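You operate a simulated robot arm through the tools that you are given. There is no shell and no other tool.

Carry out the task below with a simulated robot arm. There is one attempt and no reset: what you move stays moved.

TASK
Move the battery that the FAULT window names into the white slot and get it charging.
Fine: switch the big charger off and lift its yellow bar first; set the battery before the slot, push it home, bar down again, then switch on. The other two stay in. Set down upright: what you pick out.

It is judged by the outcome, as a careful person would: the job done as asked, and still so three seconds after it is handed in. It fails if anything else is knocked over, pushed out of place, dropped, spilled or broken.

THE ROBOT
A 7-joint arm with a two-finger parallel gripper, fixed in place. Base frame: the origin is on the floor under the middle of its stand, x ahead of it, y to its left, z up; the work surface is at about z = 860. Readings come in mm, degrees, newtons and seconds.
With the tool pointing down near the work surface it reaches from about 300 to 720 mm from the base axis. Its first joint turns from -166.0 to 166.0 degrees. Payload 3.43 kg.
Tool frame: the origin (TCP) lies between the finger pads and is the grasp point; the fingertips stand 34 mm ahead of it; z points along the fingers, y is the line along which they close. The gripper opens to 128 mm. The fingers are 24 mm wide and 12 mm thick; the gripper's body (48 by 130 mm) begins 96 mm behind the TCP.
Orientation is that of the tool frame in the base frame, as [roll, pitch, yaw] about the fixed x, y, z axes, in that order (R = Rz(yaw) Ry(pitch) Rx(roll)). With the fingers straight down and closing along the base's y, the tool's x points along the base's -x, its y along +y and its z along -z.

THE INTERFACE
- The arm moves only by the tool send_rows. Its argument "series" is one flat list of numbers, 6 for each row, row after row: the shift along the tool's x, y, z in mm, then the turn, a rotation vector about the tool's x, y, z in rad. In form: [dx, dy, dz, wx, wy, wz, dx, dy, dz, wx, wy, wz, ...]. A call has 1 to 20 rows; each row shifts and turns the commanded pose from where the row before left it, along the tool's axes as they then stand. "fingers" is the finger opening in mm, from 0 to 128, set as the call begins (left out, the last holds). A row lasts 0.2 s, in which the tool goes at most 50 mm and 8.6 degrees; a call with a longer step from one row to the next is refused whole, and so is a gripper value outside its range. A pose out of reach is approached as far as the arm can. The call stops where the force on the tool passes 50 N (or 10 N more than at its start, if that is more) or the arm is blocked; 0.2 s more then pass. The fingers move at their own pace (about 108 mm/s each) and stop on an object; they squeeze with about 31 N. The grip force told is the motor's: it shows also when the fingers shut on nothing. Time passes only in rows, and 0.2 s behind the last, so rows that do not move let the fingers close. The reply holds the time, the measured pose of the TCP, the force on the tool along the base axes, the opening and the grip force, in the units named above and with some noise, with the torque about the TCP (base axes, N m) and any sound that the robot's microphone picked up.
- Cameras (640 x 400 px; columns grow to the right, rows downward): "scene" is fixed at [400.4, 649.5, 1623]; the picture's right is [-0.84, -0.55, 0.00], its down [-0.43, 0.65, -0.63] and it looks along [0.34, -0.52, -0.78] (base axes); focal length 317 px, centre (320, 200). "wrist" rides on the gripper at [76, -11, -160] in the tool frame; the picture's right is [0.15, 0.99, 0.00], its down [-0.88, 0.13, -0.46] and it looks along [-0.45, 0.07, 0.89] (tool axes); focal length 234 px, centre (320, 200).
- camera(camera): a new picture of that camera. The clock stands still meanwhile.
- move_column(by): slides the trunk up (or, below 0, down) by that many mm; the arm rides with it, the base frame stays. It gives what a move gives, with no picture.
- pixel_to_xyz(camera, pixels): for up to 12 pixels [column, row] of the newest picture of that camera ("zoom" is the newest enlarged one), the place [x, y, z] in the base frame of the surface seen there, good to about 2 mm. The clock stands still meanwhile.
- enlarge(camera, box): a new picture of the part [left, top, right, bottom] of that camera's present view, enlarged. The clock stands still meanwhile.
- sign_off(): hands the job in; it is judged then, once.

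Leave the gripper open and the arm clear of the work at the hand-in unless told otherwise.

The tools are called after "Call:" as a command line: name --argument value ..., lists and objects as JSON in quotes. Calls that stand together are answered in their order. send_rows: Moves the arm, as the interface text tells. Its arguments: {"type":"object","properties":{"series":{"type":"array","items":{"type":"number"}},"fingers":{"type":"number"}},"required":["series"]} The other tools are called the same way: move_column (by) moves the trunk up or down; camera (camera) takes a picture; pixel_to_xyz (camera, pixels) gives the place of the surface under pixels of a picture; enlarge (camera, box) takes an enlarged picture of a part of a camera's view; sign_off () hands the job in.

At the start:

```text
time_s: 0.0
ee_pos: [442.9, 219.6, 1269.8]
ee_rot: [180.0, 0.0, 179.9]
ft_force: [-1.4, 0.0, -0.3]
wrist_torque: [0.0, 0.0, 0.0]
width: 128.2
grip_force: 0.1
trunk travel left (down, up): [-275.0, 49.0]
```

scene: 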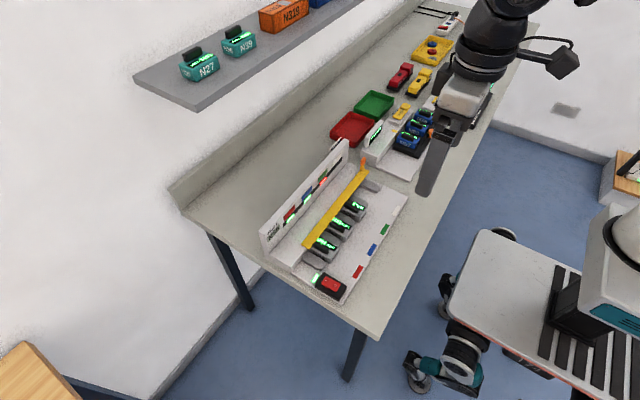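
wrist: 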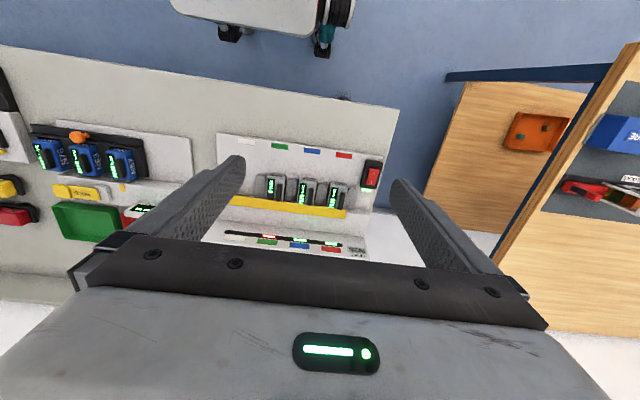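

I see a big white charger with a yellow bar, three grey batteries and a red switch at about (330,283) in the scene picture. A second, smaller charger with blue batteries is at about (410,135). I'll enlarge these regions first to read the labels and the FAULT window.

Call:
enlarge --camera "scene" --box '[250, 130, 410, 310]'

Call:
enlarge --camera "scene" --box '[330, 60, 490, 180]'

Call:
enlarge --camera "wrist" --box '[210, 120, 400, 270]'

```text
2.22 times, centred on (330, 220) of scene
```

zoom: 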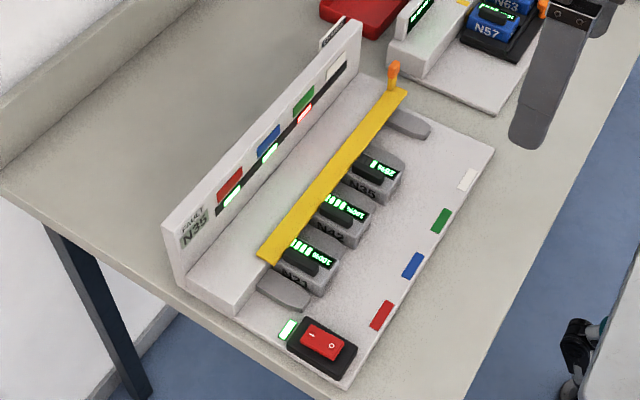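

```text
3.33 times, centred on (410, 120) of scene
```

zoom: 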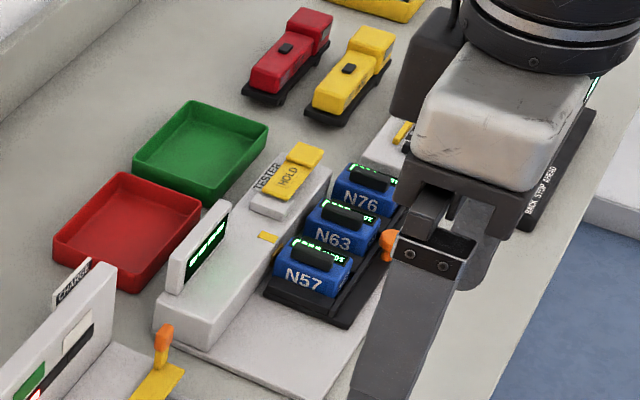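

```text
2.67 times, centred on (305, 195) of wrist
```

zoom: 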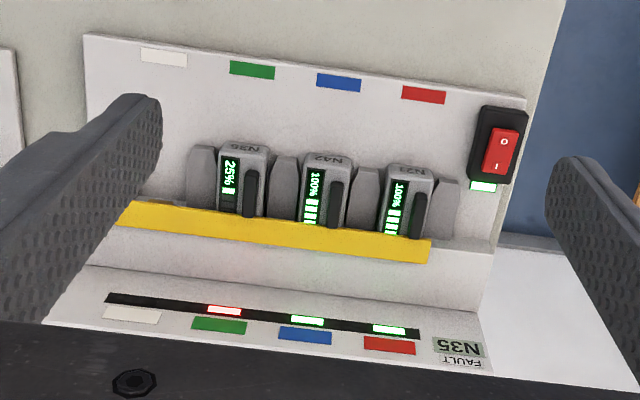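

The FAULT window reads N35. It is the battery at 25 %, in the green slot with the red light, and the white slot beside it is empty. Next I'll measure points in the newest zoom (wrist): the window, batteries, bar ends, switch and slot tabs.

Call:
pixel_to_xyz --camera "zoom" --pixels '[[163, 57], [252, 70], [338, 82], [423, 95], [502, 142], [496, 166], [482, 187], [243, 150], [250, 190], [229, 200], [203, 150], [288, 165]]'

Call:
pixel_to_xyz --camera "zoom" --pixels '[[140, 212], [280, 232], [420, 252], [130, 203], [430, 243], [225, 310], [133, 314], [218, 324], [250, 285], [328, 158], [408, 172], [520, 100]]'

Call:
enlarge --camera "scene" --box '[300, 150, 410, 220]'

```text
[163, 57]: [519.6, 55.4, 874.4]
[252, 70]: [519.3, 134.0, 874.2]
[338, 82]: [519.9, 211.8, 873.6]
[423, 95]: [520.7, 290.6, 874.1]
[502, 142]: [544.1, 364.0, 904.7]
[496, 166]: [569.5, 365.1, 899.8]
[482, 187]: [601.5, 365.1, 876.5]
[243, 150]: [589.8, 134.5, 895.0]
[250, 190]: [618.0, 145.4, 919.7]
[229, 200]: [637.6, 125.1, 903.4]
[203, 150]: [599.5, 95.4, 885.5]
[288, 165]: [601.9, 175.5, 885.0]
```

```text
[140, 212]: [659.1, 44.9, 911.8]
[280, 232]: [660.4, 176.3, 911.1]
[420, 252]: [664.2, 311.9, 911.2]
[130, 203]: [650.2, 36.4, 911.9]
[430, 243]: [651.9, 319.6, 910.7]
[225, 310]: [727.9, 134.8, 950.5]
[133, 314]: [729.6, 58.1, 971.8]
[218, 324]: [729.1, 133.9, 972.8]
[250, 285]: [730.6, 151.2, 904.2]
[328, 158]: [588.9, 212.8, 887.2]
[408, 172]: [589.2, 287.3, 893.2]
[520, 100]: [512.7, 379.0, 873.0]
```

```text
5.71 times, centred on (355, 185) of scene
```

zoom: 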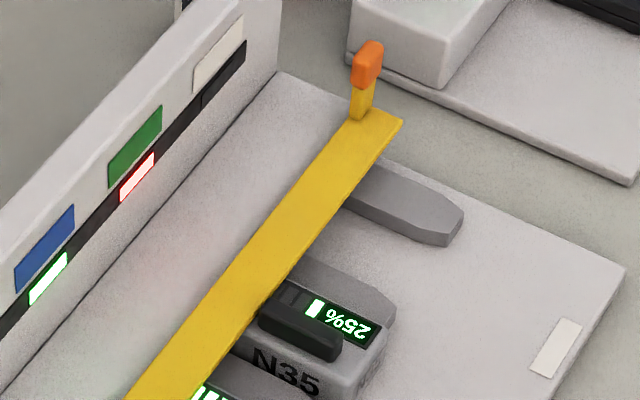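

The bar's orange-tipped handle stands at zoom (366,65), at the white-slot end. I'll measure the handle, the bar end and the outer divider next, and look closely at the other bar end to find the hinge.

Call:
pixel_to_xyz --camera "zoom" --pixels '[[368, 48], [360, 65], [376, 65], [367, 82], [363, 105], [360, 118], [400, 122], [350, 120], [405, 190], [450, 225], [440, 240], [380, 160]]'

Call:
pixel_to_xyz --camera "zoom" --pixels '[[300, 330], [265, 318], [335, 350], [330, 338], [340, 310], [375, 345], [295, 265], [385, 300], [365, 365], [250, 350], [320, 385], [555, 350]]'

Call:
enlarge --camera "scene" --box '[280, 220, 370, 300]'

```text
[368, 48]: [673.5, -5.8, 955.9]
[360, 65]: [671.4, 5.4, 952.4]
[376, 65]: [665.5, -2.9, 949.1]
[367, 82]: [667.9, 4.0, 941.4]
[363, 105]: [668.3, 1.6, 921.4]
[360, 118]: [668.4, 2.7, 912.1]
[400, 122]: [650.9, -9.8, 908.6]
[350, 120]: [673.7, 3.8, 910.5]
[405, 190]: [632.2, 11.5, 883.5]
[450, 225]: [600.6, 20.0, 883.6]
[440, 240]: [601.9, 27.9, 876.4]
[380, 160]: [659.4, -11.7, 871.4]
```

```text
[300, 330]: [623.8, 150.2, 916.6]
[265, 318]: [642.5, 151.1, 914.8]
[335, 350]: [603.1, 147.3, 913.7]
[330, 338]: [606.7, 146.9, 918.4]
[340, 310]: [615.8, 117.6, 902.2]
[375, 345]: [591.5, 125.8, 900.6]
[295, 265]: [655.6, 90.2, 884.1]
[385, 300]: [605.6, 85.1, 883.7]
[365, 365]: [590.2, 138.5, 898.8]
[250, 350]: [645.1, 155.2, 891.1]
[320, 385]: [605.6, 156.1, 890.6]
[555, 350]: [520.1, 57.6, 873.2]
```

```text
5.00 times, centred on (325, 260) of scene
```

zoom: 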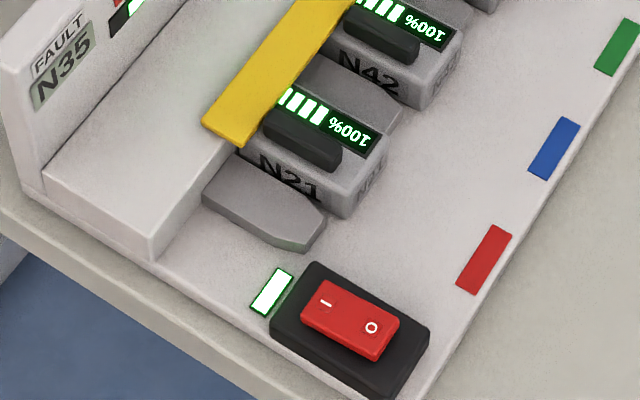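

The bar has no visible hinge pin at its near end (zoom (222,140)). On the switch, the "O" side looks raised, so it is on. I'll measure the switch corners, bezel, lamp and bar end.

Call:
pixel_to_xyz --camera "zoom" --pixels '[[326, 284], [398, 318], [376, 356], [303, 322], [325, 303], [371, 327], [320, 266], [426, 332], [388, 390], [275, 330], [410, 340], [271, 291]]'

Call:
pixel_to_xyz --camera "zoom" --pixels '[[205, 122], [243, 145], [265, 75], [300, 30], [222, 135], [150, 235], [215, 170], [130, 170], [310, 240], [270, 190], [300, 150], [350, 185]]'

```text
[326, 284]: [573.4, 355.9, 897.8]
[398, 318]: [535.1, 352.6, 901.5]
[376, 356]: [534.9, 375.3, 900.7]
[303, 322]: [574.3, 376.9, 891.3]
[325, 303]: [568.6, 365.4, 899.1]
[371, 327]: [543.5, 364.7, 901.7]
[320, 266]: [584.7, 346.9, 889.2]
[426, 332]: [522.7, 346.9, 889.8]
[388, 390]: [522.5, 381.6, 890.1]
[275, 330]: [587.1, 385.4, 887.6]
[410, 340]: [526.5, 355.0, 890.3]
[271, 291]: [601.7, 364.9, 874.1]
```

```text
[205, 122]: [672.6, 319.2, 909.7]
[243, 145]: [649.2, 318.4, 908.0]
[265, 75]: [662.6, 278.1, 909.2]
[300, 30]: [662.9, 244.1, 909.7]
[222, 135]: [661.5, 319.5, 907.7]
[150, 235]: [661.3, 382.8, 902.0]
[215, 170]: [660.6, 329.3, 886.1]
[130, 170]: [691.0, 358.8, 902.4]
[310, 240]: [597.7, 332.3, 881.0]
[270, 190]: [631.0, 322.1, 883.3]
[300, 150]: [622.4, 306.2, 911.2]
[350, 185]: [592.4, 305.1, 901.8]
```

The switch rocker spans x 534–574, y 354–377. The O end is high at about z 902 with x near 538, so the switch is ON. I'll close the fingers and move above the O end at about (540, 365), TCP z ≈ 990.

Call:
send_rows --series '[-12, 18, 35, 0, 0, 0, -12, 18, 35, 0, 0, 0, -12, 18, 35, 0, 0, 0, -12, 18, 35, 0, 0, 0, -12, 18, 35, 0, 0, 0, -12, 18, 35, 0, 0, 0, -12, 18, 35, 0, 0, 0, -13, 19, 35, 0, 0, 0, 0, 0, 0, 0, 0, 0]' --fingers 0

```text
time_s: 2.0
ee_pos: [540.7, 363.0, 989.9]
ee_rot: [180.0, -0.1, -180.0]
ft_force: [1.0, 0.6, -0.3]
wrist_torque: [-0.02, 0.0, 0.03]
width: 0.0
grip_force: 30.8
trunk travel left (down, up): [-275.0, 49.0]
```

The arm is above the switch at (540.7, 363, 989.9), so the tips are at about z 956. I'll take pictures to check alignment.

Call:
camera --camera "wrist"

Call:
enlarge --camera "scene" --box '[270, 200, 430, 310]'

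```text
taken
```

wrist: 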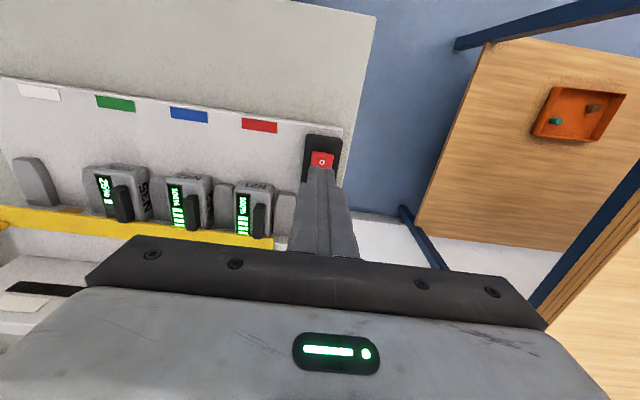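

```text
3.64 times, centred on (350, 255) of scene
```

zoom: 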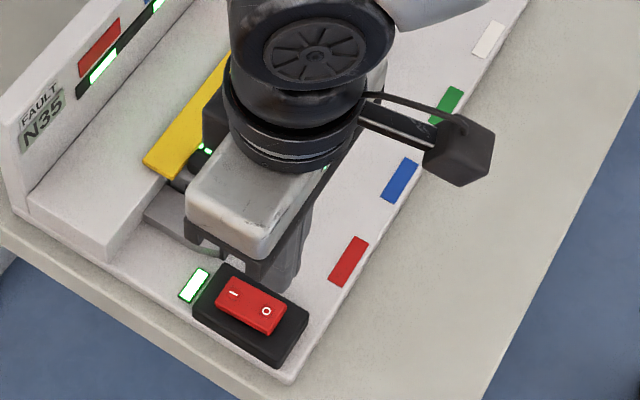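

The tips point at the switch's O end. I'll descend about 48 mm to just above it, then in small steps to press O until I feel force.

Call:
send_rows --series '[1, 1, 20, 0, 0, 0, 1, 1, 20, 0, 0, 0, 0, 0, 8, 0, 0, 0, 0, 0, 3, 0, 0, 0, 0, 0, 3, 0, 0, 0, 0, 0, 2, 0, 0, 0, 0, 0, 2, 0, 0, 0]'

```text
time_s: 3.6
ee_pos: [536.3, 365.7, 935.4]
ee_rot: [179.9, 0.2, -179.9]
ft_force: [-6.7, -0.1, 19.2]
wrist_torque: [-0.01, -0.04, -0.17]
width: 0.1
grip_force: 31.3
trunk travel left (down, up): [-275.0, 49.0]
```

I feel 19 N on the rocker with the tip at about z 901. I'll press a little further and watch for a click.

Call:
send_rows --series '[0, 0, 2, 0, 0, 0, 0, 0, 2, 0, 0, 0, 0, 0, 2, 0, 0, 0]'

```text
time_s: 4.4
ee_pos: [538.6, 366.1, 935.6]
ee_rot: [179.7, 0.5, -180.0]
ft_force: [-9.1, -6.5, 21.6]
wrist_torque: [-0.19, 0.04, -0.04]
width: 0.0
grip_force: 30.9
trunk travel left (down, up): [-275.0, 49.0]
stopped in row 3: the force on the tool passed its limit at 51 N (the readings are from after the stop); the commanded pose is now the measured one
```

Call:
camera --camera "wrist"

Call:
enlarge --camera "scene" --box '[270, 200, 430, 310]'

```text
taken
```

wrist: 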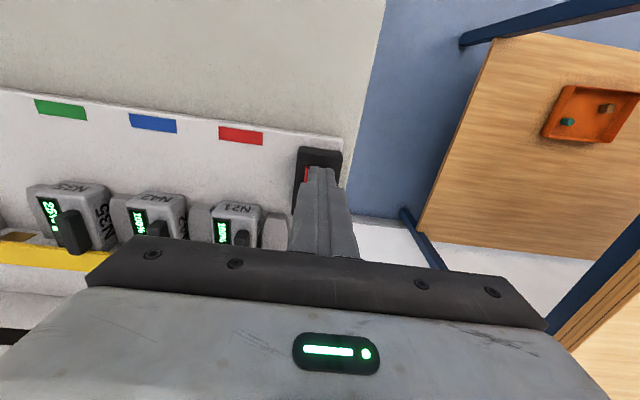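

```text
3.64 times, centred on (350, 255) of scene
```

zoom: 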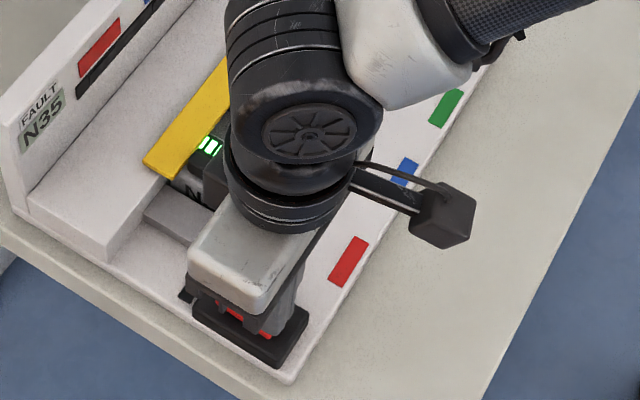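

The lamp by the switch is dark and the slot lights on the panel are out, so the charger is off. I'll back straight up, then move toward the handle end of the bar to look at it.

Call:
send_rows --series '[0, 0, -10, 0, 0, 0, 0, 0, -30, 0, 0, 0, 0, 0, -40, 0, 0, 0, 0, 0, -40, 0, 0, 0, 0, -40, -20, 0, 0, 0, 0, -45, 0, 0, 0, 0, 0, -45, 0, 0, 0, 0, 0, -45, 0, 0, 0, 0, 0, -45, 0, 0, 0, 0, 0, -45, 0, 0, 0, 0, 0, -45, 0, 0, 0, 0, 0, -40, 0, 0, 0, 0, 0, 0, 0, 0, 0, 0]'

```text
time_s: 7.2
ee_pos: [541.5, 17.2, 1071.2]
ee_rot: [179.8, 0.3, -179.9]
ft_force: [0.1, -0.6, 0.2]
wrist_torque: [-0.02, 0.01, -0.01]
width: 0.1
grip_force: 31.6
trunk travel left (down, up): [-275.0, 49.0]
```

Call:
camera --camera "wrist"

Call:
camera --camera "scene"

Call:
enlarge --camera "scene" --box '[250, 180, 370, 310]'

```text
taken
```

wrist: 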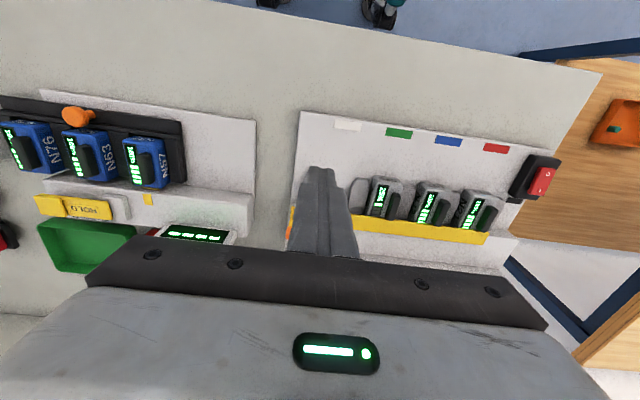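

```text
taken
```

scene: 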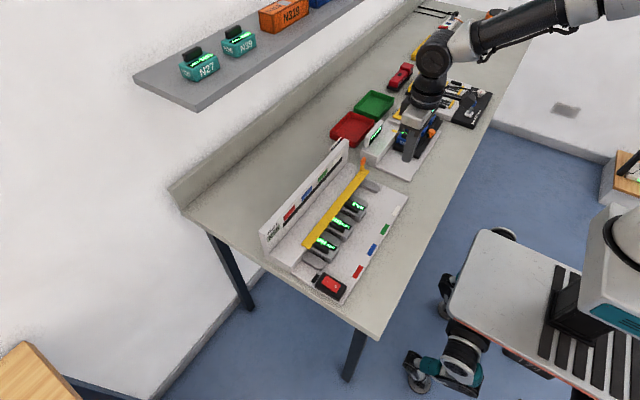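

```text
3.08 times, centred on (310, 245) of scene
```

zoom: 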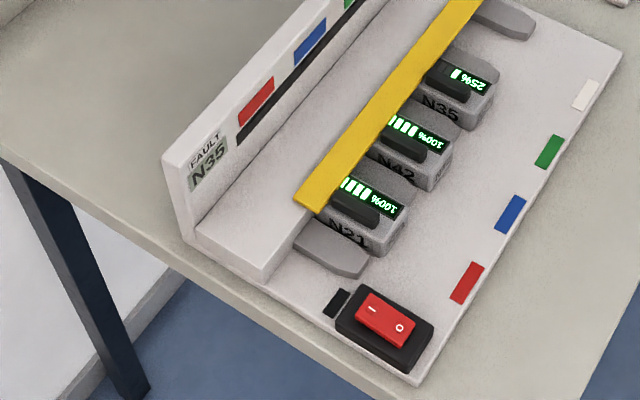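

The lamp is dark and the charger is off; the batteries still show their charge. The closed fingers hide the handle, so I'll shift +y 90 and −x 60 and lower a bit for a better wrist view of the bar.

Call:
send_rows --series '[30, 45, 20, 0, 0, 0, 30, 45, 20, 0, 0, 0, 0, 0, 20, 0, 0, 0, 0, 0, 0, 0, 0, 0]'

Call:
camera --camera "wrist"

Call:
enlarge --camera "wrist" --box '[120, 150, 320, 260]'

```text
refused: row 1 steps farther than a row can; nothing moved
```

```text
taken
```

wrist: 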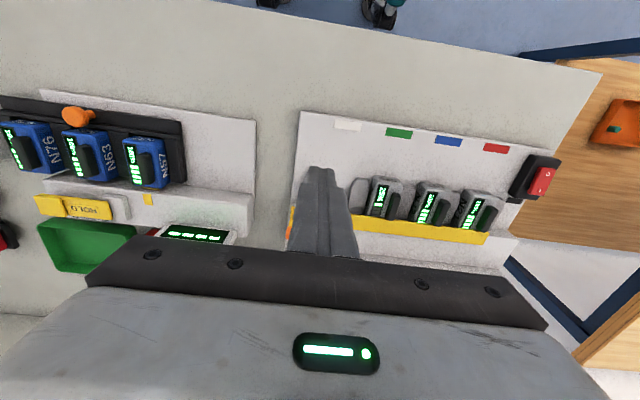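

```text
3.20 times, centred on (220, 205) of wrist
```

zoom: 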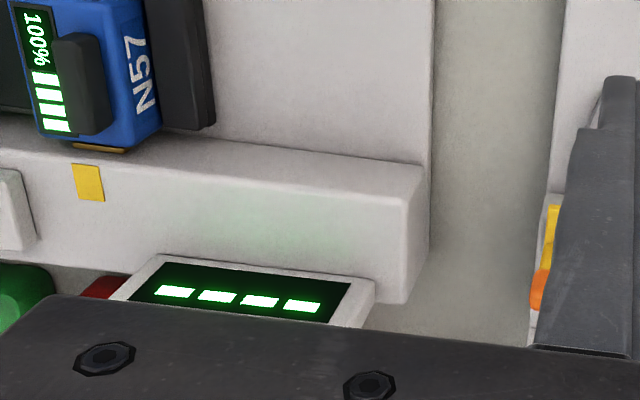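

That step was over 50 mm, so it was refused and nothing moved. I'll repeat it in smaller steps.

Call:
send_rows --series '[20, 30, 15, 0, 0, 0, 20, 30, 15, 0, 0, 0, 20, 30, 15, 0, 0, 0, 0, 0, 15, 0, 0, 0, 0, 0, 0, 0, 0, 0]'

Call:
camera --camera "wrist"

Call:
enlarge --camera "wrist" --box '[120, 140, 320, 260]'

```text
time_s: 8.4
ee_pos: [480.5, 106.3, 1011.2]
ee_rot: [179.9, 0.4, -179.9]
ft_force: [-0.1, 0.3, -0.4]
wrist_torque: [0.04, 0.0, 0.0]
width: 0.0
grip_force: 31.1
trunk travel left (down, up): [-275.0, 49.0]
```

```text
taken
```

wrist: 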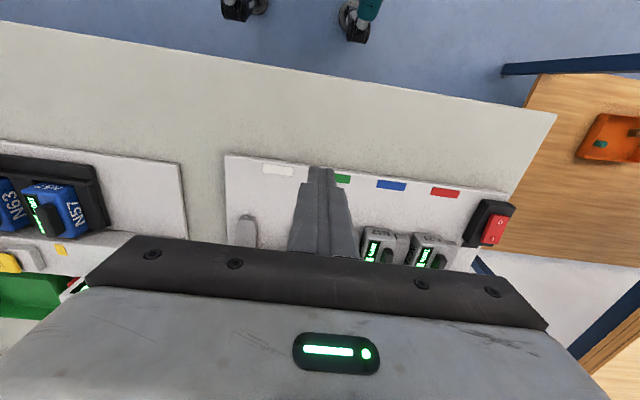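

```text
3.20 times, centred on (220, 200) of wrist
```

zoom: 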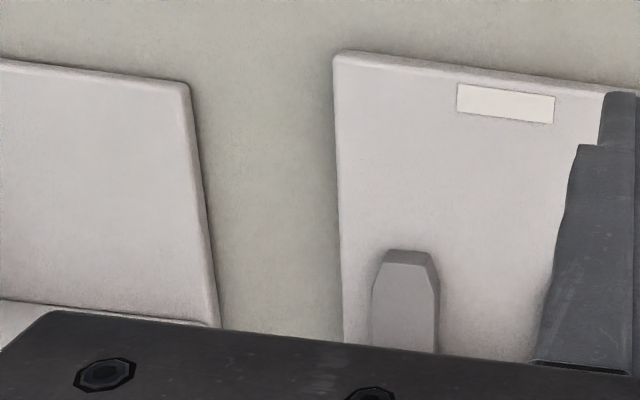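

The gripper body blocks the forward part of the view. I'll rise 90 mm and tilt the tool so the wrist camera looks forward at the bar; this stays in free air.

Call:
send_rows --series '[10, 0, -30, 0, 0, 0, 10, 0, -30, 0, 0, 0, 10, 0, -30, 0, 0, 0, 0, 0, 0, 0, -0.14, 0, 0, 0, 0, 0, -0.14, 0, 0, 0, 0, 0, -0.14, 0, 0, 0, 0, 0, -0.14, 0, 0, 0, 0, 0, 0, 0]'

Call:
camera --camera "wrist"

Call:
enlarge --camera "wrist" --box '[180, 100, 460, 260]'

```text
time_s: 10.2
ee_pos: [449.2, 107.7, 1100.5]
ee_rot: [179.7, 32.5, 179.9]
ft_force: [-0.1, 0.1, 0.5]
wrist_torque: [0.0, 0.02, 0.01]
width: 0.0
grip_force: 31.0
trunk travel left (down, up): [-275.0, 49.0]
```

```text
taken
```

wrist: 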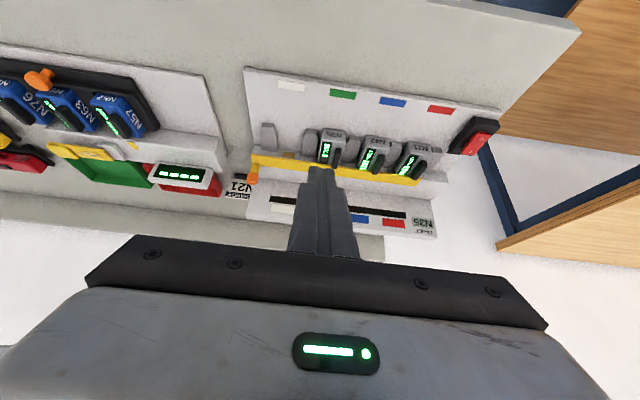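

```text
2.29 times, centred on (320, 180) of wrist
```

zoom: 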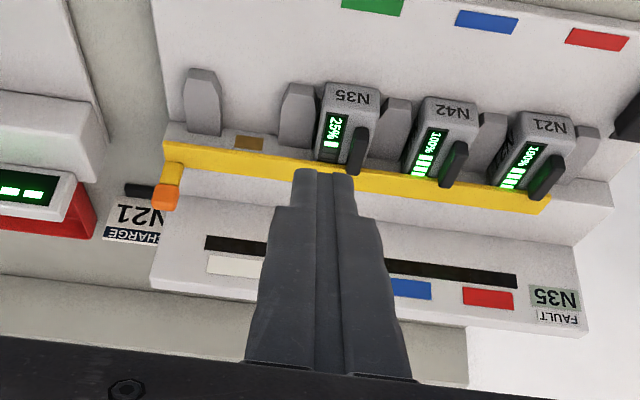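

I see a second sign, "N21 … CHARGE", but the FAULT window says N35. I'll enlarge around the handle end of the bar and the sign to see what is there.

Call:
enlarge --camera "wrist" --box '[220, 120, 300, 220]'

Call:
enlarge --camera "wrist" --box '[370, 120, 450, 240]'

```text
4.00 times, centred on (260, 170) of wrist
```

zoom: 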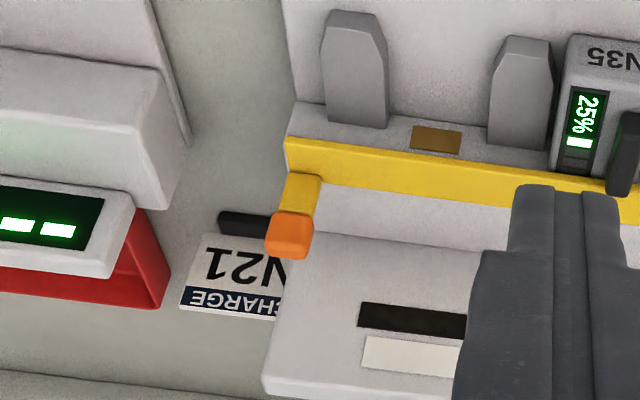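

```text
3.33 times, centred on (410, 180) of wrist
```

zoom: 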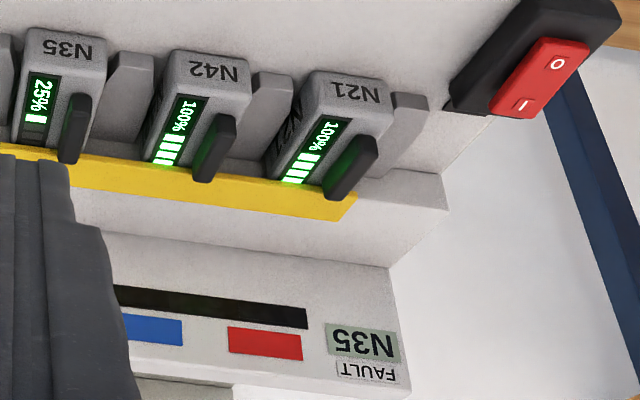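

I'll measure the handle and bar in this newest zoom, and take a fresh zoom of the handle region for more points.

Call:
pixel_to_xyz --camera "zoom" --pixels '[[100, 175], [100, 185], [98, 195], [96, 205], [300, 198], [298, 212], [340, 208], [330, 230], [200, 240], [400, 190], [345, 165], [310, 165]]'

Call:
enlarge --camera "wrist" --box '[230, 130, 310, 200]'

```text
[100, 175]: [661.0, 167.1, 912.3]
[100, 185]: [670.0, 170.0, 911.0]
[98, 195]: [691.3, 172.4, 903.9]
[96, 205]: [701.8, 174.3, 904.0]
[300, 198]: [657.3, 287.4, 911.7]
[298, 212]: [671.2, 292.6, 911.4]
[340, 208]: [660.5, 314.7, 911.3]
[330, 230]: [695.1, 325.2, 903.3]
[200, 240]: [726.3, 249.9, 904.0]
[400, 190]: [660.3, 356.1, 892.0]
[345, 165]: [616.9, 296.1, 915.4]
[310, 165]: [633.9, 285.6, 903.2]
```

```text
5.71 times, centred on (270, 165) of wrist
```

zoom: 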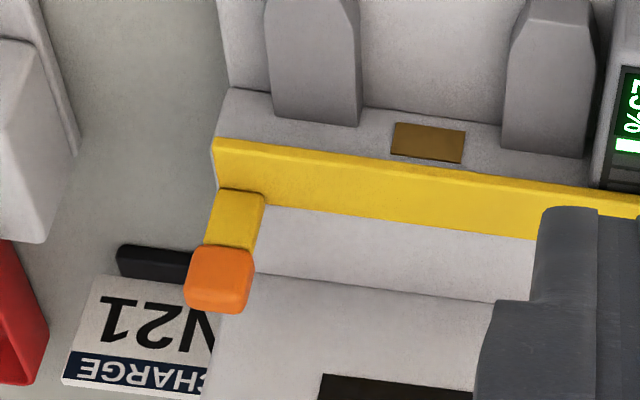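

Call:
pixel_to_xyz --camera "zoom" --pixels '[[235, 215], [213, 215], [258, 215], [235, 240], [222, 275], [195, 275], [248, 275], [222, 305], [300, 165], [295, 190], [220, 145], [430, 142]]'

Call:
pixel_to_xyz --camera "zoom" --pixels '[[315, 110], [310, 30], [550, 140], [560, 30], [430, 60], [235, 60], [225, 100], [150, 262], [20, 200], [20, 100], [235, 122], [480, 190]]'

Call:
camera --camera "scene"

```text
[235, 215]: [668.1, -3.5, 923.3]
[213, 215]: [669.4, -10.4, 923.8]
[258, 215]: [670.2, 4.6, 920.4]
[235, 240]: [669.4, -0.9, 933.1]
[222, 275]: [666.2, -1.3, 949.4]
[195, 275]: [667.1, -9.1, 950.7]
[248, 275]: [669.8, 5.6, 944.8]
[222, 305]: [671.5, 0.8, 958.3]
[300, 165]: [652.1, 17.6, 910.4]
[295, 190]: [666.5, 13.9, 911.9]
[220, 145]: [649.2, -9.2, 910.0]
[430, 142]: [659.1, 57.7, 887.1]
```

```text
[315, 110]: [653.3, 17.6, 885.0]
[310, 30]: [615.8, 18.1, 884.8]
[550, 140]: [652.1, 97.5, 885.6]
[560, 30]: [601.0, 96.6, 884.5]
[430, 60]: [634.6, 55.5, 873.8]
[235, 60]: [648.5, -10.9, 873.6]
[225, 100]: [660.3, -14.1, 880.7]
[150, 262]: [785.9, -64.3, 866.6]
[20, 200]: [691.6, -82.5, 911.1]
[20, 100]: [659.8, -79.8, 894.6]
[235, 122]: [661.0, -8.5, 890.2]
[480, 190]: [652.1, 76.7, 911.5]
```

```text
taken
```

scene: 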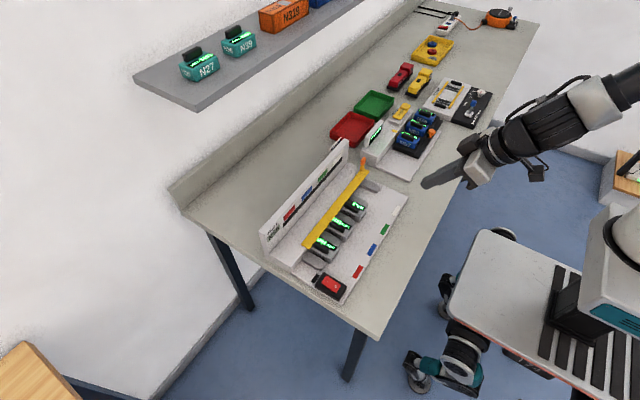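

The handle is at about x 670, y −2, z 911–958. The slot face is at x 661 and the floor at z 874. Before moving in, I'll measure possible obstructions: the shelf, the wall, the panel's top, and the neighbouring charger.

Call:
pixel_to_xyz --camera "scene" --pixels '[[200, 108], [350, 5], [135, 78], [346, 143], [264, 235], [100, 150], [380, 125], [375, 135], [420, 140], [433, 132], [270, 265], [405, 195]]'

Call:
enlarge --camera "scene" --box '[330, 130, 390, 200]'

```text
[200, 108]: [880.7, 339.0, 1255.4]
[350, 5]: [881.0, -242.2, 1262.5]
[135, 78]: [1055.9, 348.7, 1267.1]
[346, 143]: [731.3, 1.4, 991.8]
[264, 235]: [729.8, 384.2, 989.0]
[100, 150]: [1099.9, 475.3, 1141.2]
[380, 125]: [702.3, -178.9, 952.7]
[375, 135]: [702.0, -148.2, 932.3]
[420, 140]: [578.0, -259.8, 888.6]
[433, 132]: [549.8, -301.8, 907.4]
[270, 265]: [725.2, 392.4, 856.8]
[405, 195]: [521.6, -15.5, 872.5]
```

```text
5.71 times, centred on (360, 165) of scene
```

zoom: 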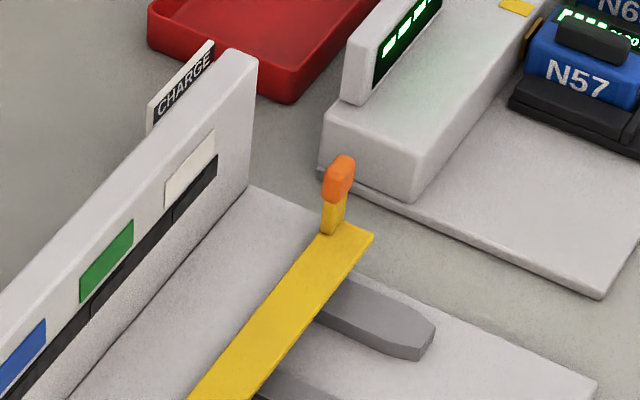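

Shelf edge at x 880, z 1255; panel top z 991; neighbouring display z 952 at y < −80. I'll undo the tilt and turn the tool 90° so the fingers close along x, letting the handle pivot in the grip if the bar hinges at its far end. I'll also open the fingers to 50 mm.

Call:
send_rows --series '[0, 0, 0, 0, 0.14, 0, 0, 0, 0, 0, 0.14, 0, 0, 0, 0, 0, 0.14, 0, 0, 0, 0, 0, 0.147, 0, 0, 0, 0, 0, 0, 0.1427, 0, 0, 0, 0, 0, 0.1427, 0, 0, 0, 0, 0, 0.1427, 0, 0, 0, 0, 0, 0.1427, 0, 0, 0, 0, 0, 0.1427, 0, 0, 0, 0, 0, 0.1427, 0, 0, 0, 0, 0, 0.1427, 0, 0, 0, 0, 0, 0.1427, 0, 0, 0, 0, 0, 0.1427, 0, 0, 0, 0, 0, 0.1427, 0, 0, 0, 0, 0, 0.1427, 0, 0, 0, 0, 0, 0]' --fingers 50

```text
time_s: 13.6
ee_pos: [448.7, 108.4, 1100.5]
ee_rot: [-179.9, -0.2, 89.8]
ft_force: [1.0, -0.9, 0.4]
wrist_torque: [-0.01, 0.0, 0.0]
width: 50.2
grip_force: 0.0
trunk travel left (down, up): [-275.0, 49.0]
```

The tool is now at yaw 90 and pointing down (tool x = +y, tool y = +x). I'll move to above the handle at (670, −2, 1050).

Call:
send_rows --series '[-18.4, 36.9, 8.3, 0, 0, 0, -18.4, 36.9, 8.3, 0, 0, 0, -18.4, 36.9, 8.3, 0, 0, 0, -18.4, 36.9, 8.3, 0, 0, 0, -18.4, 36.9, 8.3, 0, 0, 0, -18.4, 36.9, 8.3, 0, 0, 0, 0, 0, 0, 0, 0, 0]'

Call:
camera --camera "wrist"

Call:
enlarge --camera "scene" --box '[310, 90, 430, 220]'

```text
time_s: 15.2
ee_pos: [669.0, -3.4, 1047.6]
ee_rot: [-179.8, -0.2, 90.0]
ft_force: [-0.6, -0.2, -0.4]
wrist_torque: [0.0, -0.04, 0.0]
width: 50.2
grip_force: 0.0
trunk travel left (down, up): [-275.0, 49.0]
```

```text
taken
```

wrist: 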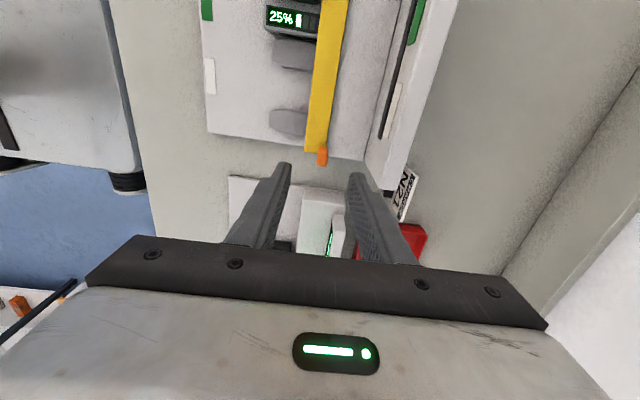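

```text
3.08 times, centred on (370, 155) of scene
```

zoom: 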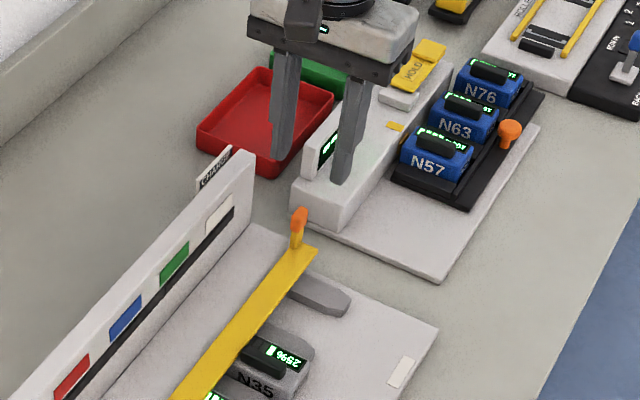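

I can see the orange handle between the finger tips at wrist (321,153). I'll enlarge there and measure its extent in x.

Call:
enlarge --camera "wrist" --box '[270, 110, 370, 180]'

```text
5.71 times, centred on (320, 145) of wrist
```

zoom: 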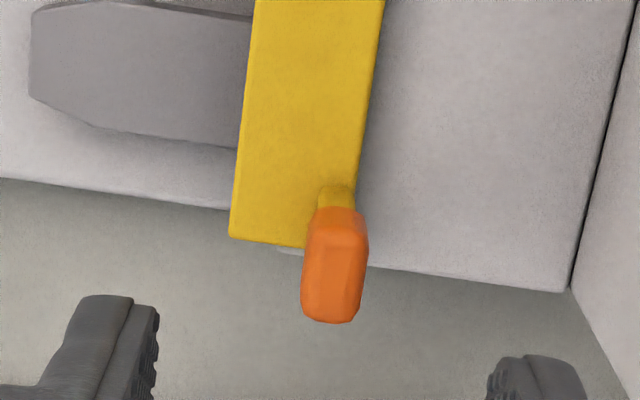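

Call:
pixel_to_xyz --camera "zoom" --pixels '[[335, 220], [335, 260], [308, 260], [362, 260], [335, 300], [335, 195], [322, 200], [350, 200], [235, 230], [300, 243], [245, 150], [365, 130]]'

```text
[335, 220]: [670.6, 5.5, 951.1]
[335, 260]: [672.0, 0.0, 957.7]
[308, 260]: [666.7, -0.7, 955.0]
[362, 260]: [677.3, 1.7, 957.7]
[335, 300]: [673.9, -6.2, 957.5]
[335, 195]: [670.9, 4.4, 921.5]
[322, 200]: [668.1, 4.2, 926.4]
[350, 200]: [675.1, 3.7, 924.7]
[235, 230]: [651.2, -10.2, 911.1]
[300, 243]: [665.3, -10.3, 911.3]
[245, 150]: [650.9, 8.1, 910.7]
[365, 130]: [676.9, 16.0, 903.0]
```

Handle: x 666–678, y −9 to 6, top z 959. I'll centre at x 672, y −2 and descend to TCP z ≈ 950, with the tips at 916, just above the bar.

Call:
send_rows --series '[1, 3, 30, 0, 0, 0, 0, 0, 30, 0, 0, 0, 0, 0, 20, 0, 0, 0, 0, 0, 12, 0, 0, 0, 0, 0, 6, 0, 0, 0, 0, 0, 0, 0, 0, 0]'

Call:
camera --camera "wrist"

Call:
enlarge --camera "scene" --box '[310, 90, 430, 220]'

```text
time_s: 16.6
ee_pos: [673.0, -2.0, 950.9]
ee_rot: [-179.9, -0.2, 90.1]
ft_force: [-0.8, 0.1, 0.6]
wrist_torque: [0.01, 0.02, -0.04]
width: 50.3
grip_force: 0.0
trunk travel left (down, up): [-275.0, 49.0]
```

```text
taken
```

wrist: 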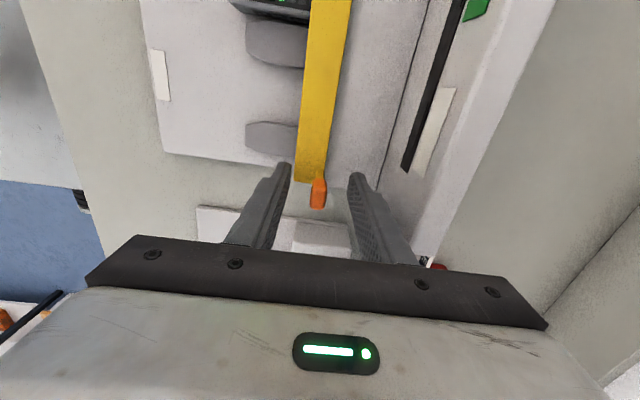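

```text
3.08 times, centred on (370, 155) of scene
```

zoom: 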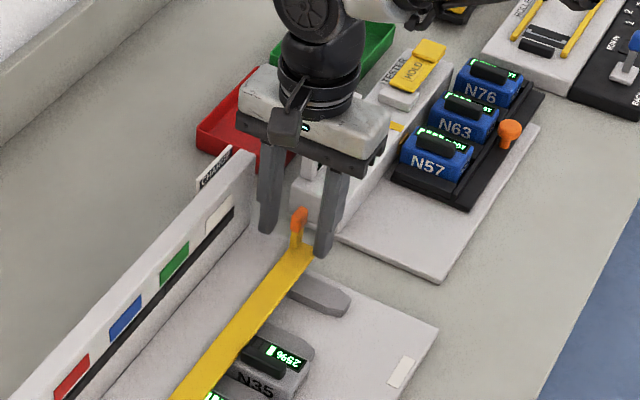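

The handle sits between the open fingers. I'll close on it, holding position to let the fingers settle.

Call:
send_rows --series '[0, 0, 0, 0, 0, 0, 0, 0, 0, 0, 0, 0, 0, 0, 0, 0, 0, 0]' --fingers 0

```text
time_s: 17.4
ee_pos: [672.7, -2.8, 951.3]
ee_rot: [-179.8, -0.2, 89.9]
ft_force: [-5.4, 0.5, -0.3]
wrist_torque: [-0.07, 0.24, -0.2]
width: 11.9
grip_force: 45.1
trunk travel left (down, up): [-275.0, 49.0]
```

I hold the handle (11.9 mm wide). I'll lift a few mm gently and read the force to find how the bar moves.

Call:
send_rows --series '[0, 0, -2, 0, 0, 0, 0, 0, -2, 0, 0, 0, 0, 0, -2, 0, 0, 0, 0, 0, 0, 0, 0, 0]'

Call:
enlarge --camera "scene" --box '[270, 120, 420, 270]'

```text
time_s: 18.4
ee_pos: [672.7, -3.3, 952.8]
ee_rot: [-179.4, -0.2, 90.0]
ft_force: [-7.7, -1.3, -33.5]
wrist_torque: [0.13, 0.27, -0.08]
width: 11.7
grip_force: 45.1
trunk travel left (down, up): [-275.0, 49.0]
```

```text
2.67 times, centred on (345, 195) of scene
```

zoom: 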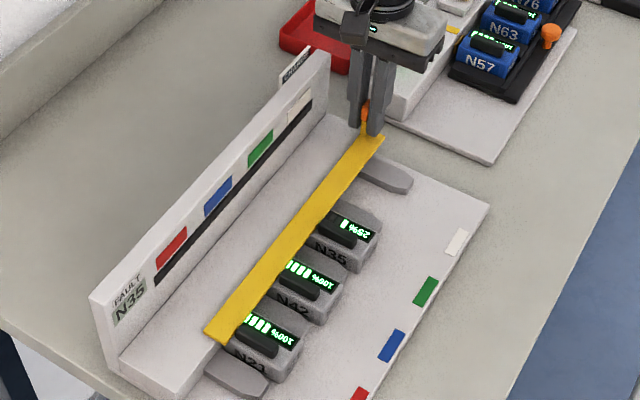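

Lifting gives −33 N with hardly 2 mm of motion, so the bar does not simply lift straight up. I'll return the 6 mm and try a small push along +x, in case it flips about its rear edge.

Call:
send_rows --series '[0, 0, 2, 0, 0, 0, 0, 0, 2, 0, 0, 0, 0, 0, 1.5, 0, 0, 0, 0, 0, 0, 0, 0, 0]'

Call:
send_rows --series '[0, 2, 0, 0, 0, 0, 0, 2, 0, 0, 0, 0, 0, 0, 0, 0, 0, 0]'

```text
time_s: 19.4
ee_pos: [671.7, -1.1, 952.6]
ee_rot: [-179.7, -0.2, 90.0]
ft_force: [-17.3, 2.0, -6.2]
wrist_torque: [-0.17, 0.77, -0.14]
width: 12.0
grip_force: 44.9
trunk travel left (down, up): [-275.0, 49.0]
```

```text
time_s: 20.2
ee_pos: [671.8, -2.5, 952.1]
ee_rot: [-179.6, -0.3, 90.0]
ft_force: [-28.5, 1.3, 4.8]
wrist_torque: [-0.32, 1.23, -0.14]
width: 11.9
grip_force: 45.1
trunk travel left (down, up): [-275.0, 49.0]
```

The forces (Fx −28 N, My +1.23 Nm, and the same ratio earlier) all pass through a line about 44 mm below the TCP. That suggests a hinge along y at about x 671, z 907, so the bar flips up as the handle swings toward +x. I'll ease off the push, then turn the tool about that line by about 11° to test it.

Call:
send_rows --series '[0, -3, 0, 0, 0, 0, 0, -2, 0, 0, 0, 0, 0, 0, 0, 0, 0, 0]'

Call:
send_rows --series '[0, 2.2, 0.05, 0.05, 0, 0, 0, 2.2, 0.05, 0.05, 0, 0, 0, 2.2, 0.05, 0.05, 0, 0, 0, 2.2, 0.05, 0.05, 0, 0, 0, 0, 0, 0, 0, 0]'

Call:
enlarge --camera "scene" --box '[270, 120, 420, 270]'

```text
time_s: 21.0
ee_pos: [673.1, -1.5, 953.5]
ee_rot: [-180.0, -0.2, 90.0]
ft_force: [-12.0, 1.5, -1.6]
wrist_torque: [0.3, 0.51, -0.09]
width: 11.9
grip_force: 45.0
trunk travel left (down, up): [-275.0, 49.0]
```

```text
time_s: 22.2
ee_pos: [679.9, -2.0, 952.3]
ee_rot: [-168.5, -0.1, 89.9]
ft_force: [-9.5, 2.1, 0.7]
wrist_torque: [0.17, 0.37, -0.28]
width: 12.0
grip_force: 44.6
trunk travel left (down, up): [-275.0, 49.0]
```

```text
2.67 times, centred on (345, 195) of scene
```

zoom: 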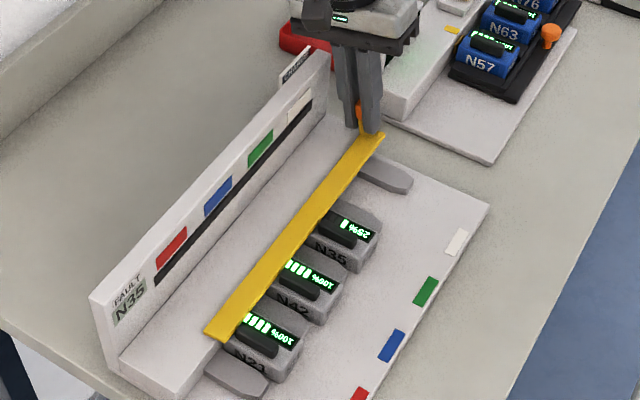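

The bar turned freely: the pose rolled 11.5° with almost no extra force, and its front edge came up in the picture. The panel prevents tilting the gripper all the way, so I'll release, back out and push the handle over with closed fingers. First I'll open and withdraw along the tool axis.

Call:
send_rows --series '[0, 0, 0, 0, 0, 0, 0, 0, 0, 0, 0, 0, 0, 0, -20, 0, 0, 0, 0, 0, -30, 0, 0, 0, 0, 0, -20, 0, 0, 0, 0, 0, 0, -0.1, 0, 0, 0, 0, 0, -0.1, 0, 0, 0, 0, 0, 0, 0, 0]' --fingers 45

Call:
enlarge --camera "scene" --box '[270, 120, 420, 270]'

Call:
camera --camera "wrist"

```text
time_s: 24.0
ee_pos: [680.8, -1.8, 1020.9]
ee_rot: [-180.0, -0.2, 90.1]
ft_force: [-0.4, -0.7, 0.1]
wrist_torque: [-0.04, -0.03, -0.05]
width: 45.2
grip_force: 0.2
out of reach, approached as far as the arm can: row 4, 5
trunk travel left (down, up): [-275.0, 49.0]
```

```text
2.67 times, centred on (345, 195) of scene
```

zoom: 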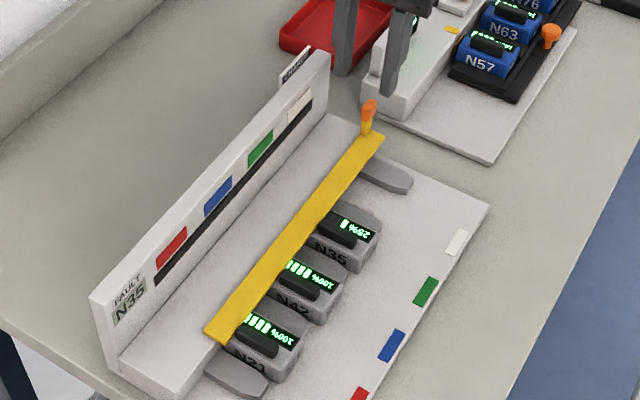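

```text
taken
```

wrist: 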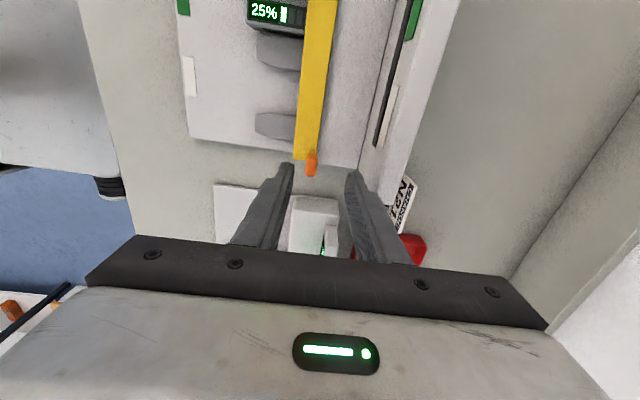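

The bar has dropped back or stayed low, and the handle is upright at zoom (370,108). I'll close the fingers, move to the front side of the handle (x ≈ 644), and lower the tips to z ≈ 938.

Call:
send_rows --series '[0, -19, 0, 0, 0, 0, 0, -18, 0, 0, 0, 0, 0, 0, 20, 0, 0, 0, 0, 0, 15, 0, 0, 0, 0, 0, 13, 0, 0, 0, 0, 0, 0, 0, 0, 0]' --fingers 0

Call:
enlarge --camera "scene" --box '[310, 110, 410, 210]'

Call:
camera --camera "wrist"

```text
time_s: 25.4
ee_pos: [642.5, 0.1, 973.2]
ee_rot: [-179.9, -0.2, 90.0]
ft_force: [1.3, 0.1, 0.9]
wrist_torque: [-0.01, -0.02, 0.0]
width: 0.2
grip_force: 31.4
trunk travel left (down, up): [-275.0, 49.0]
```

```text
4.00 times, centred on (360, 160) of scene
```

zoom: 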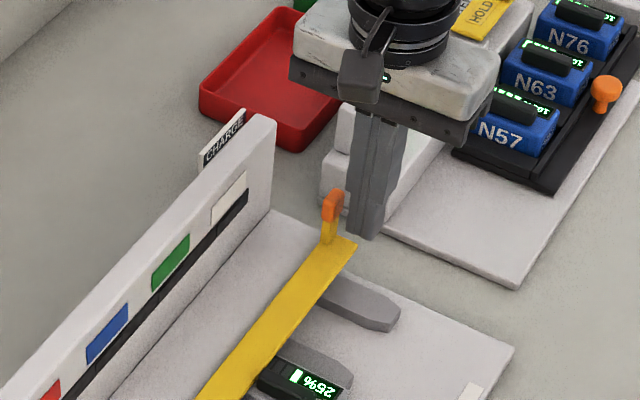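

```text
taken
```

wrist: 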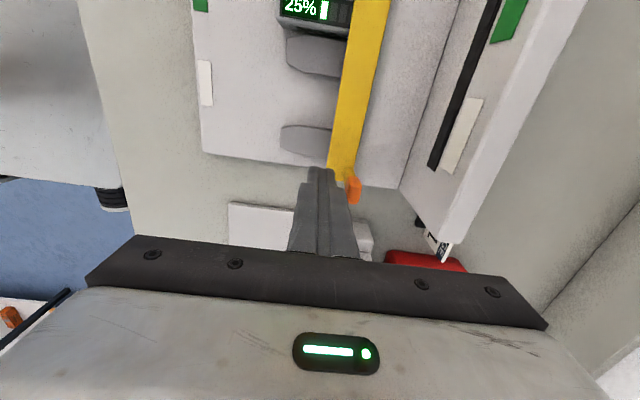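

The closed fingers are in front of the handle, with the face at about x 654 and the handle front at 666. I'll push +x about 40 mm in small steps to swing the handle back.

Call:
send_rows --series '[0, 8, 0, 0, 0, 0, 0, 6, 0, 0, 0, 0, 0, 6, 0, 0, 0, 0, 0, 6, 0, 0, 0, 0, 0, 6, 0, 0, 0, 0, 0, 6, 0, 0, 0, 0, 0, 0, 0, 0, 0, 0]'

Call:
enlarge --camera "scene" --box '[270, 110, 420, 260]'

```text
time_s: 27.0
ee_pos: [680.0, -1.7, 972.6]
ee_rot: [-180.0, -0.1, 90.0]
ft_force: [0.1, 0.2, 0.1]
wrist_torque: [0.03, -0.05, 0.0]
width: 0.0
grip_force: 30.7
trunk travel left (down, up): [-275.0, 49.0]
```

```text
2.67 times, centred on (345, 185) of scene
```

zoom: 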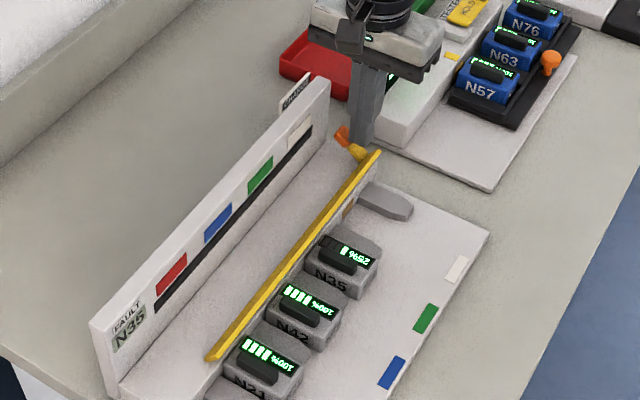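

The bar is flipping up: I see its edge on, with the handle leaning back. I'll push another 18 mm in +x, then press down softly.

Call:
send_rows --series '[0, 6, 0, 0, 0, 0, 0, 6, 0, 0, 0, 0, 0, 6, 0, 0, 0, 0, 0, 0, 0, 0, 0, 0]'

Call:
enlarge --camera "scene" --box '[310, 110, 410, 210]'

```text
time_s: 28.0
ee_pos: [693.4, -1.7, 974.3]
ee_rot: [-179.4, -0.2, 90.0]
ft_force: [-31.9, 0.8, 7.1]
wrist_torque: [0.03, 1.06, -0.09]
width: 0.0
grip_force: 30.9
trunk travel left (down, up): [-275.0, 49.0]
```

```text
4.00 times, centred on (360, 160) of scene
```

zoom: 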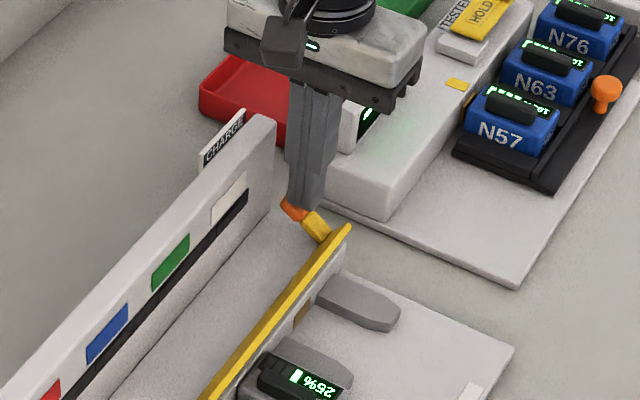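

Force rose to 32 N at the tip, so the bar seems to be at its end stop. I'll back off 15 mm and see whether the bar stays up by itself.

Call:
send_rows --series '[0, -5, 0, 0, 0, 0, 0, -5, 0, 0, 0, 0, 0, -5, 0, 0, 0, 0, 0, 0, -10, 0, 0, 0, 0, 0, 0, 0, 0, 0]'

Call:
enlarge --camera "scene" --box '[310, 110, 410, 210]'

```text
time_s: 29.2
ee_pos: [684.5, -1.8, 982.0]
ee_rot: [-179.9, -0.2, 90.0]
ft_force: [0.2, 0.3, -0.3]
wrist_torque: [-0.01, 0.0, -0.01]
width: 0.1
grip_force: 31.2
trunk travel left (down, up): [-275.0, 49.0]
```

```text
4.00 times, centred on (360, 160) of scene
```

zoom: 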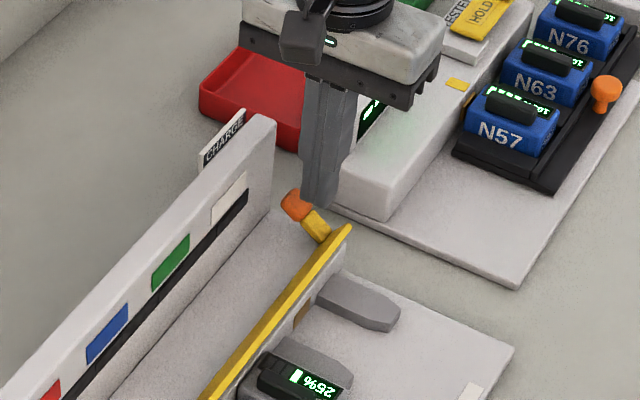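

The bar stays up with no force from me. I'll measure the handle and the bar's raised edge, then clear the arm upward.

Call:
pixel_to_xyz --camera "zoom" --pixels '[[298, 205], [290, 195], [315, 225], [345, 228], [330, 245], [300, 275], [308, 280], [260, 320], [230, 360], [304, 312]]'

Call:
send_rows --series '[0, -10, -30, 0, 0, 0, 0, -15, -40, 0, 0, 0, 0, -20, -30, 0, 0, 0, 0, 0, 0, 0, 0, 0]'

Call:
camera --camera "wrist"

Call:
enlarge --camera "scene" --box '[270, 130, 400, 270]'

```text
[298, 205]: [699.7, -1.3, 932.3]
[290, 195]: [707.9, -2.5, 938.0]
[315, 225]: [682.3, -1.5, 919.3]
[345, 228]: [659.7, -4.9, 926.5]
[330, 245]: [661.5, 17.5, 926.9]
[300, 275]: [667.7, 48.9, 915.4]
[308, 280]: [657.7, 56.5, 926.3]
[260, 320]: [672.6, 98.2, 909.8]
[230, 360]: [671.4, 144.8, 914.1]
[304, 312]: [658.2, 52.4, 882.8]
```

```text
time_s: 30.2
ee_pos: [642.1, -1.0, 1081.1]
ee_rot: [-179.9, -0.2, 90.1]
ft_force: [0.8, 0.2, 0.3]
wrist_torque: [-0.01, -0.02, 0.01]
width: 0.0
grip_force: 30.9
trunk travel left (down, up): [-275.0, 49.0]
```

```text
taken
```

wrist: 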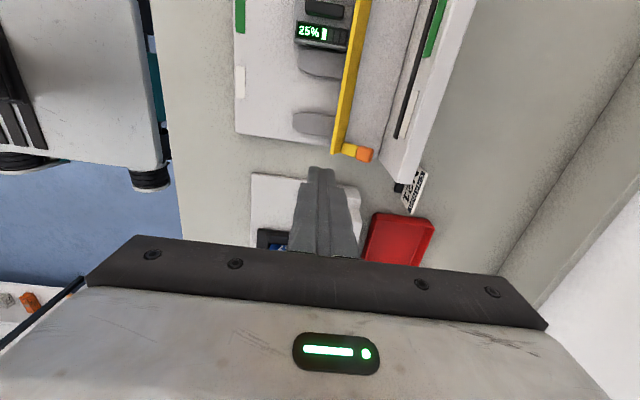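

```text
2.86 times, centred on (335, 200) of scene
```

zoom: 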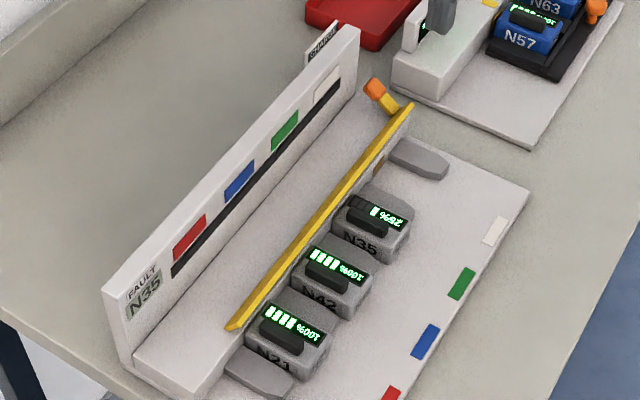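

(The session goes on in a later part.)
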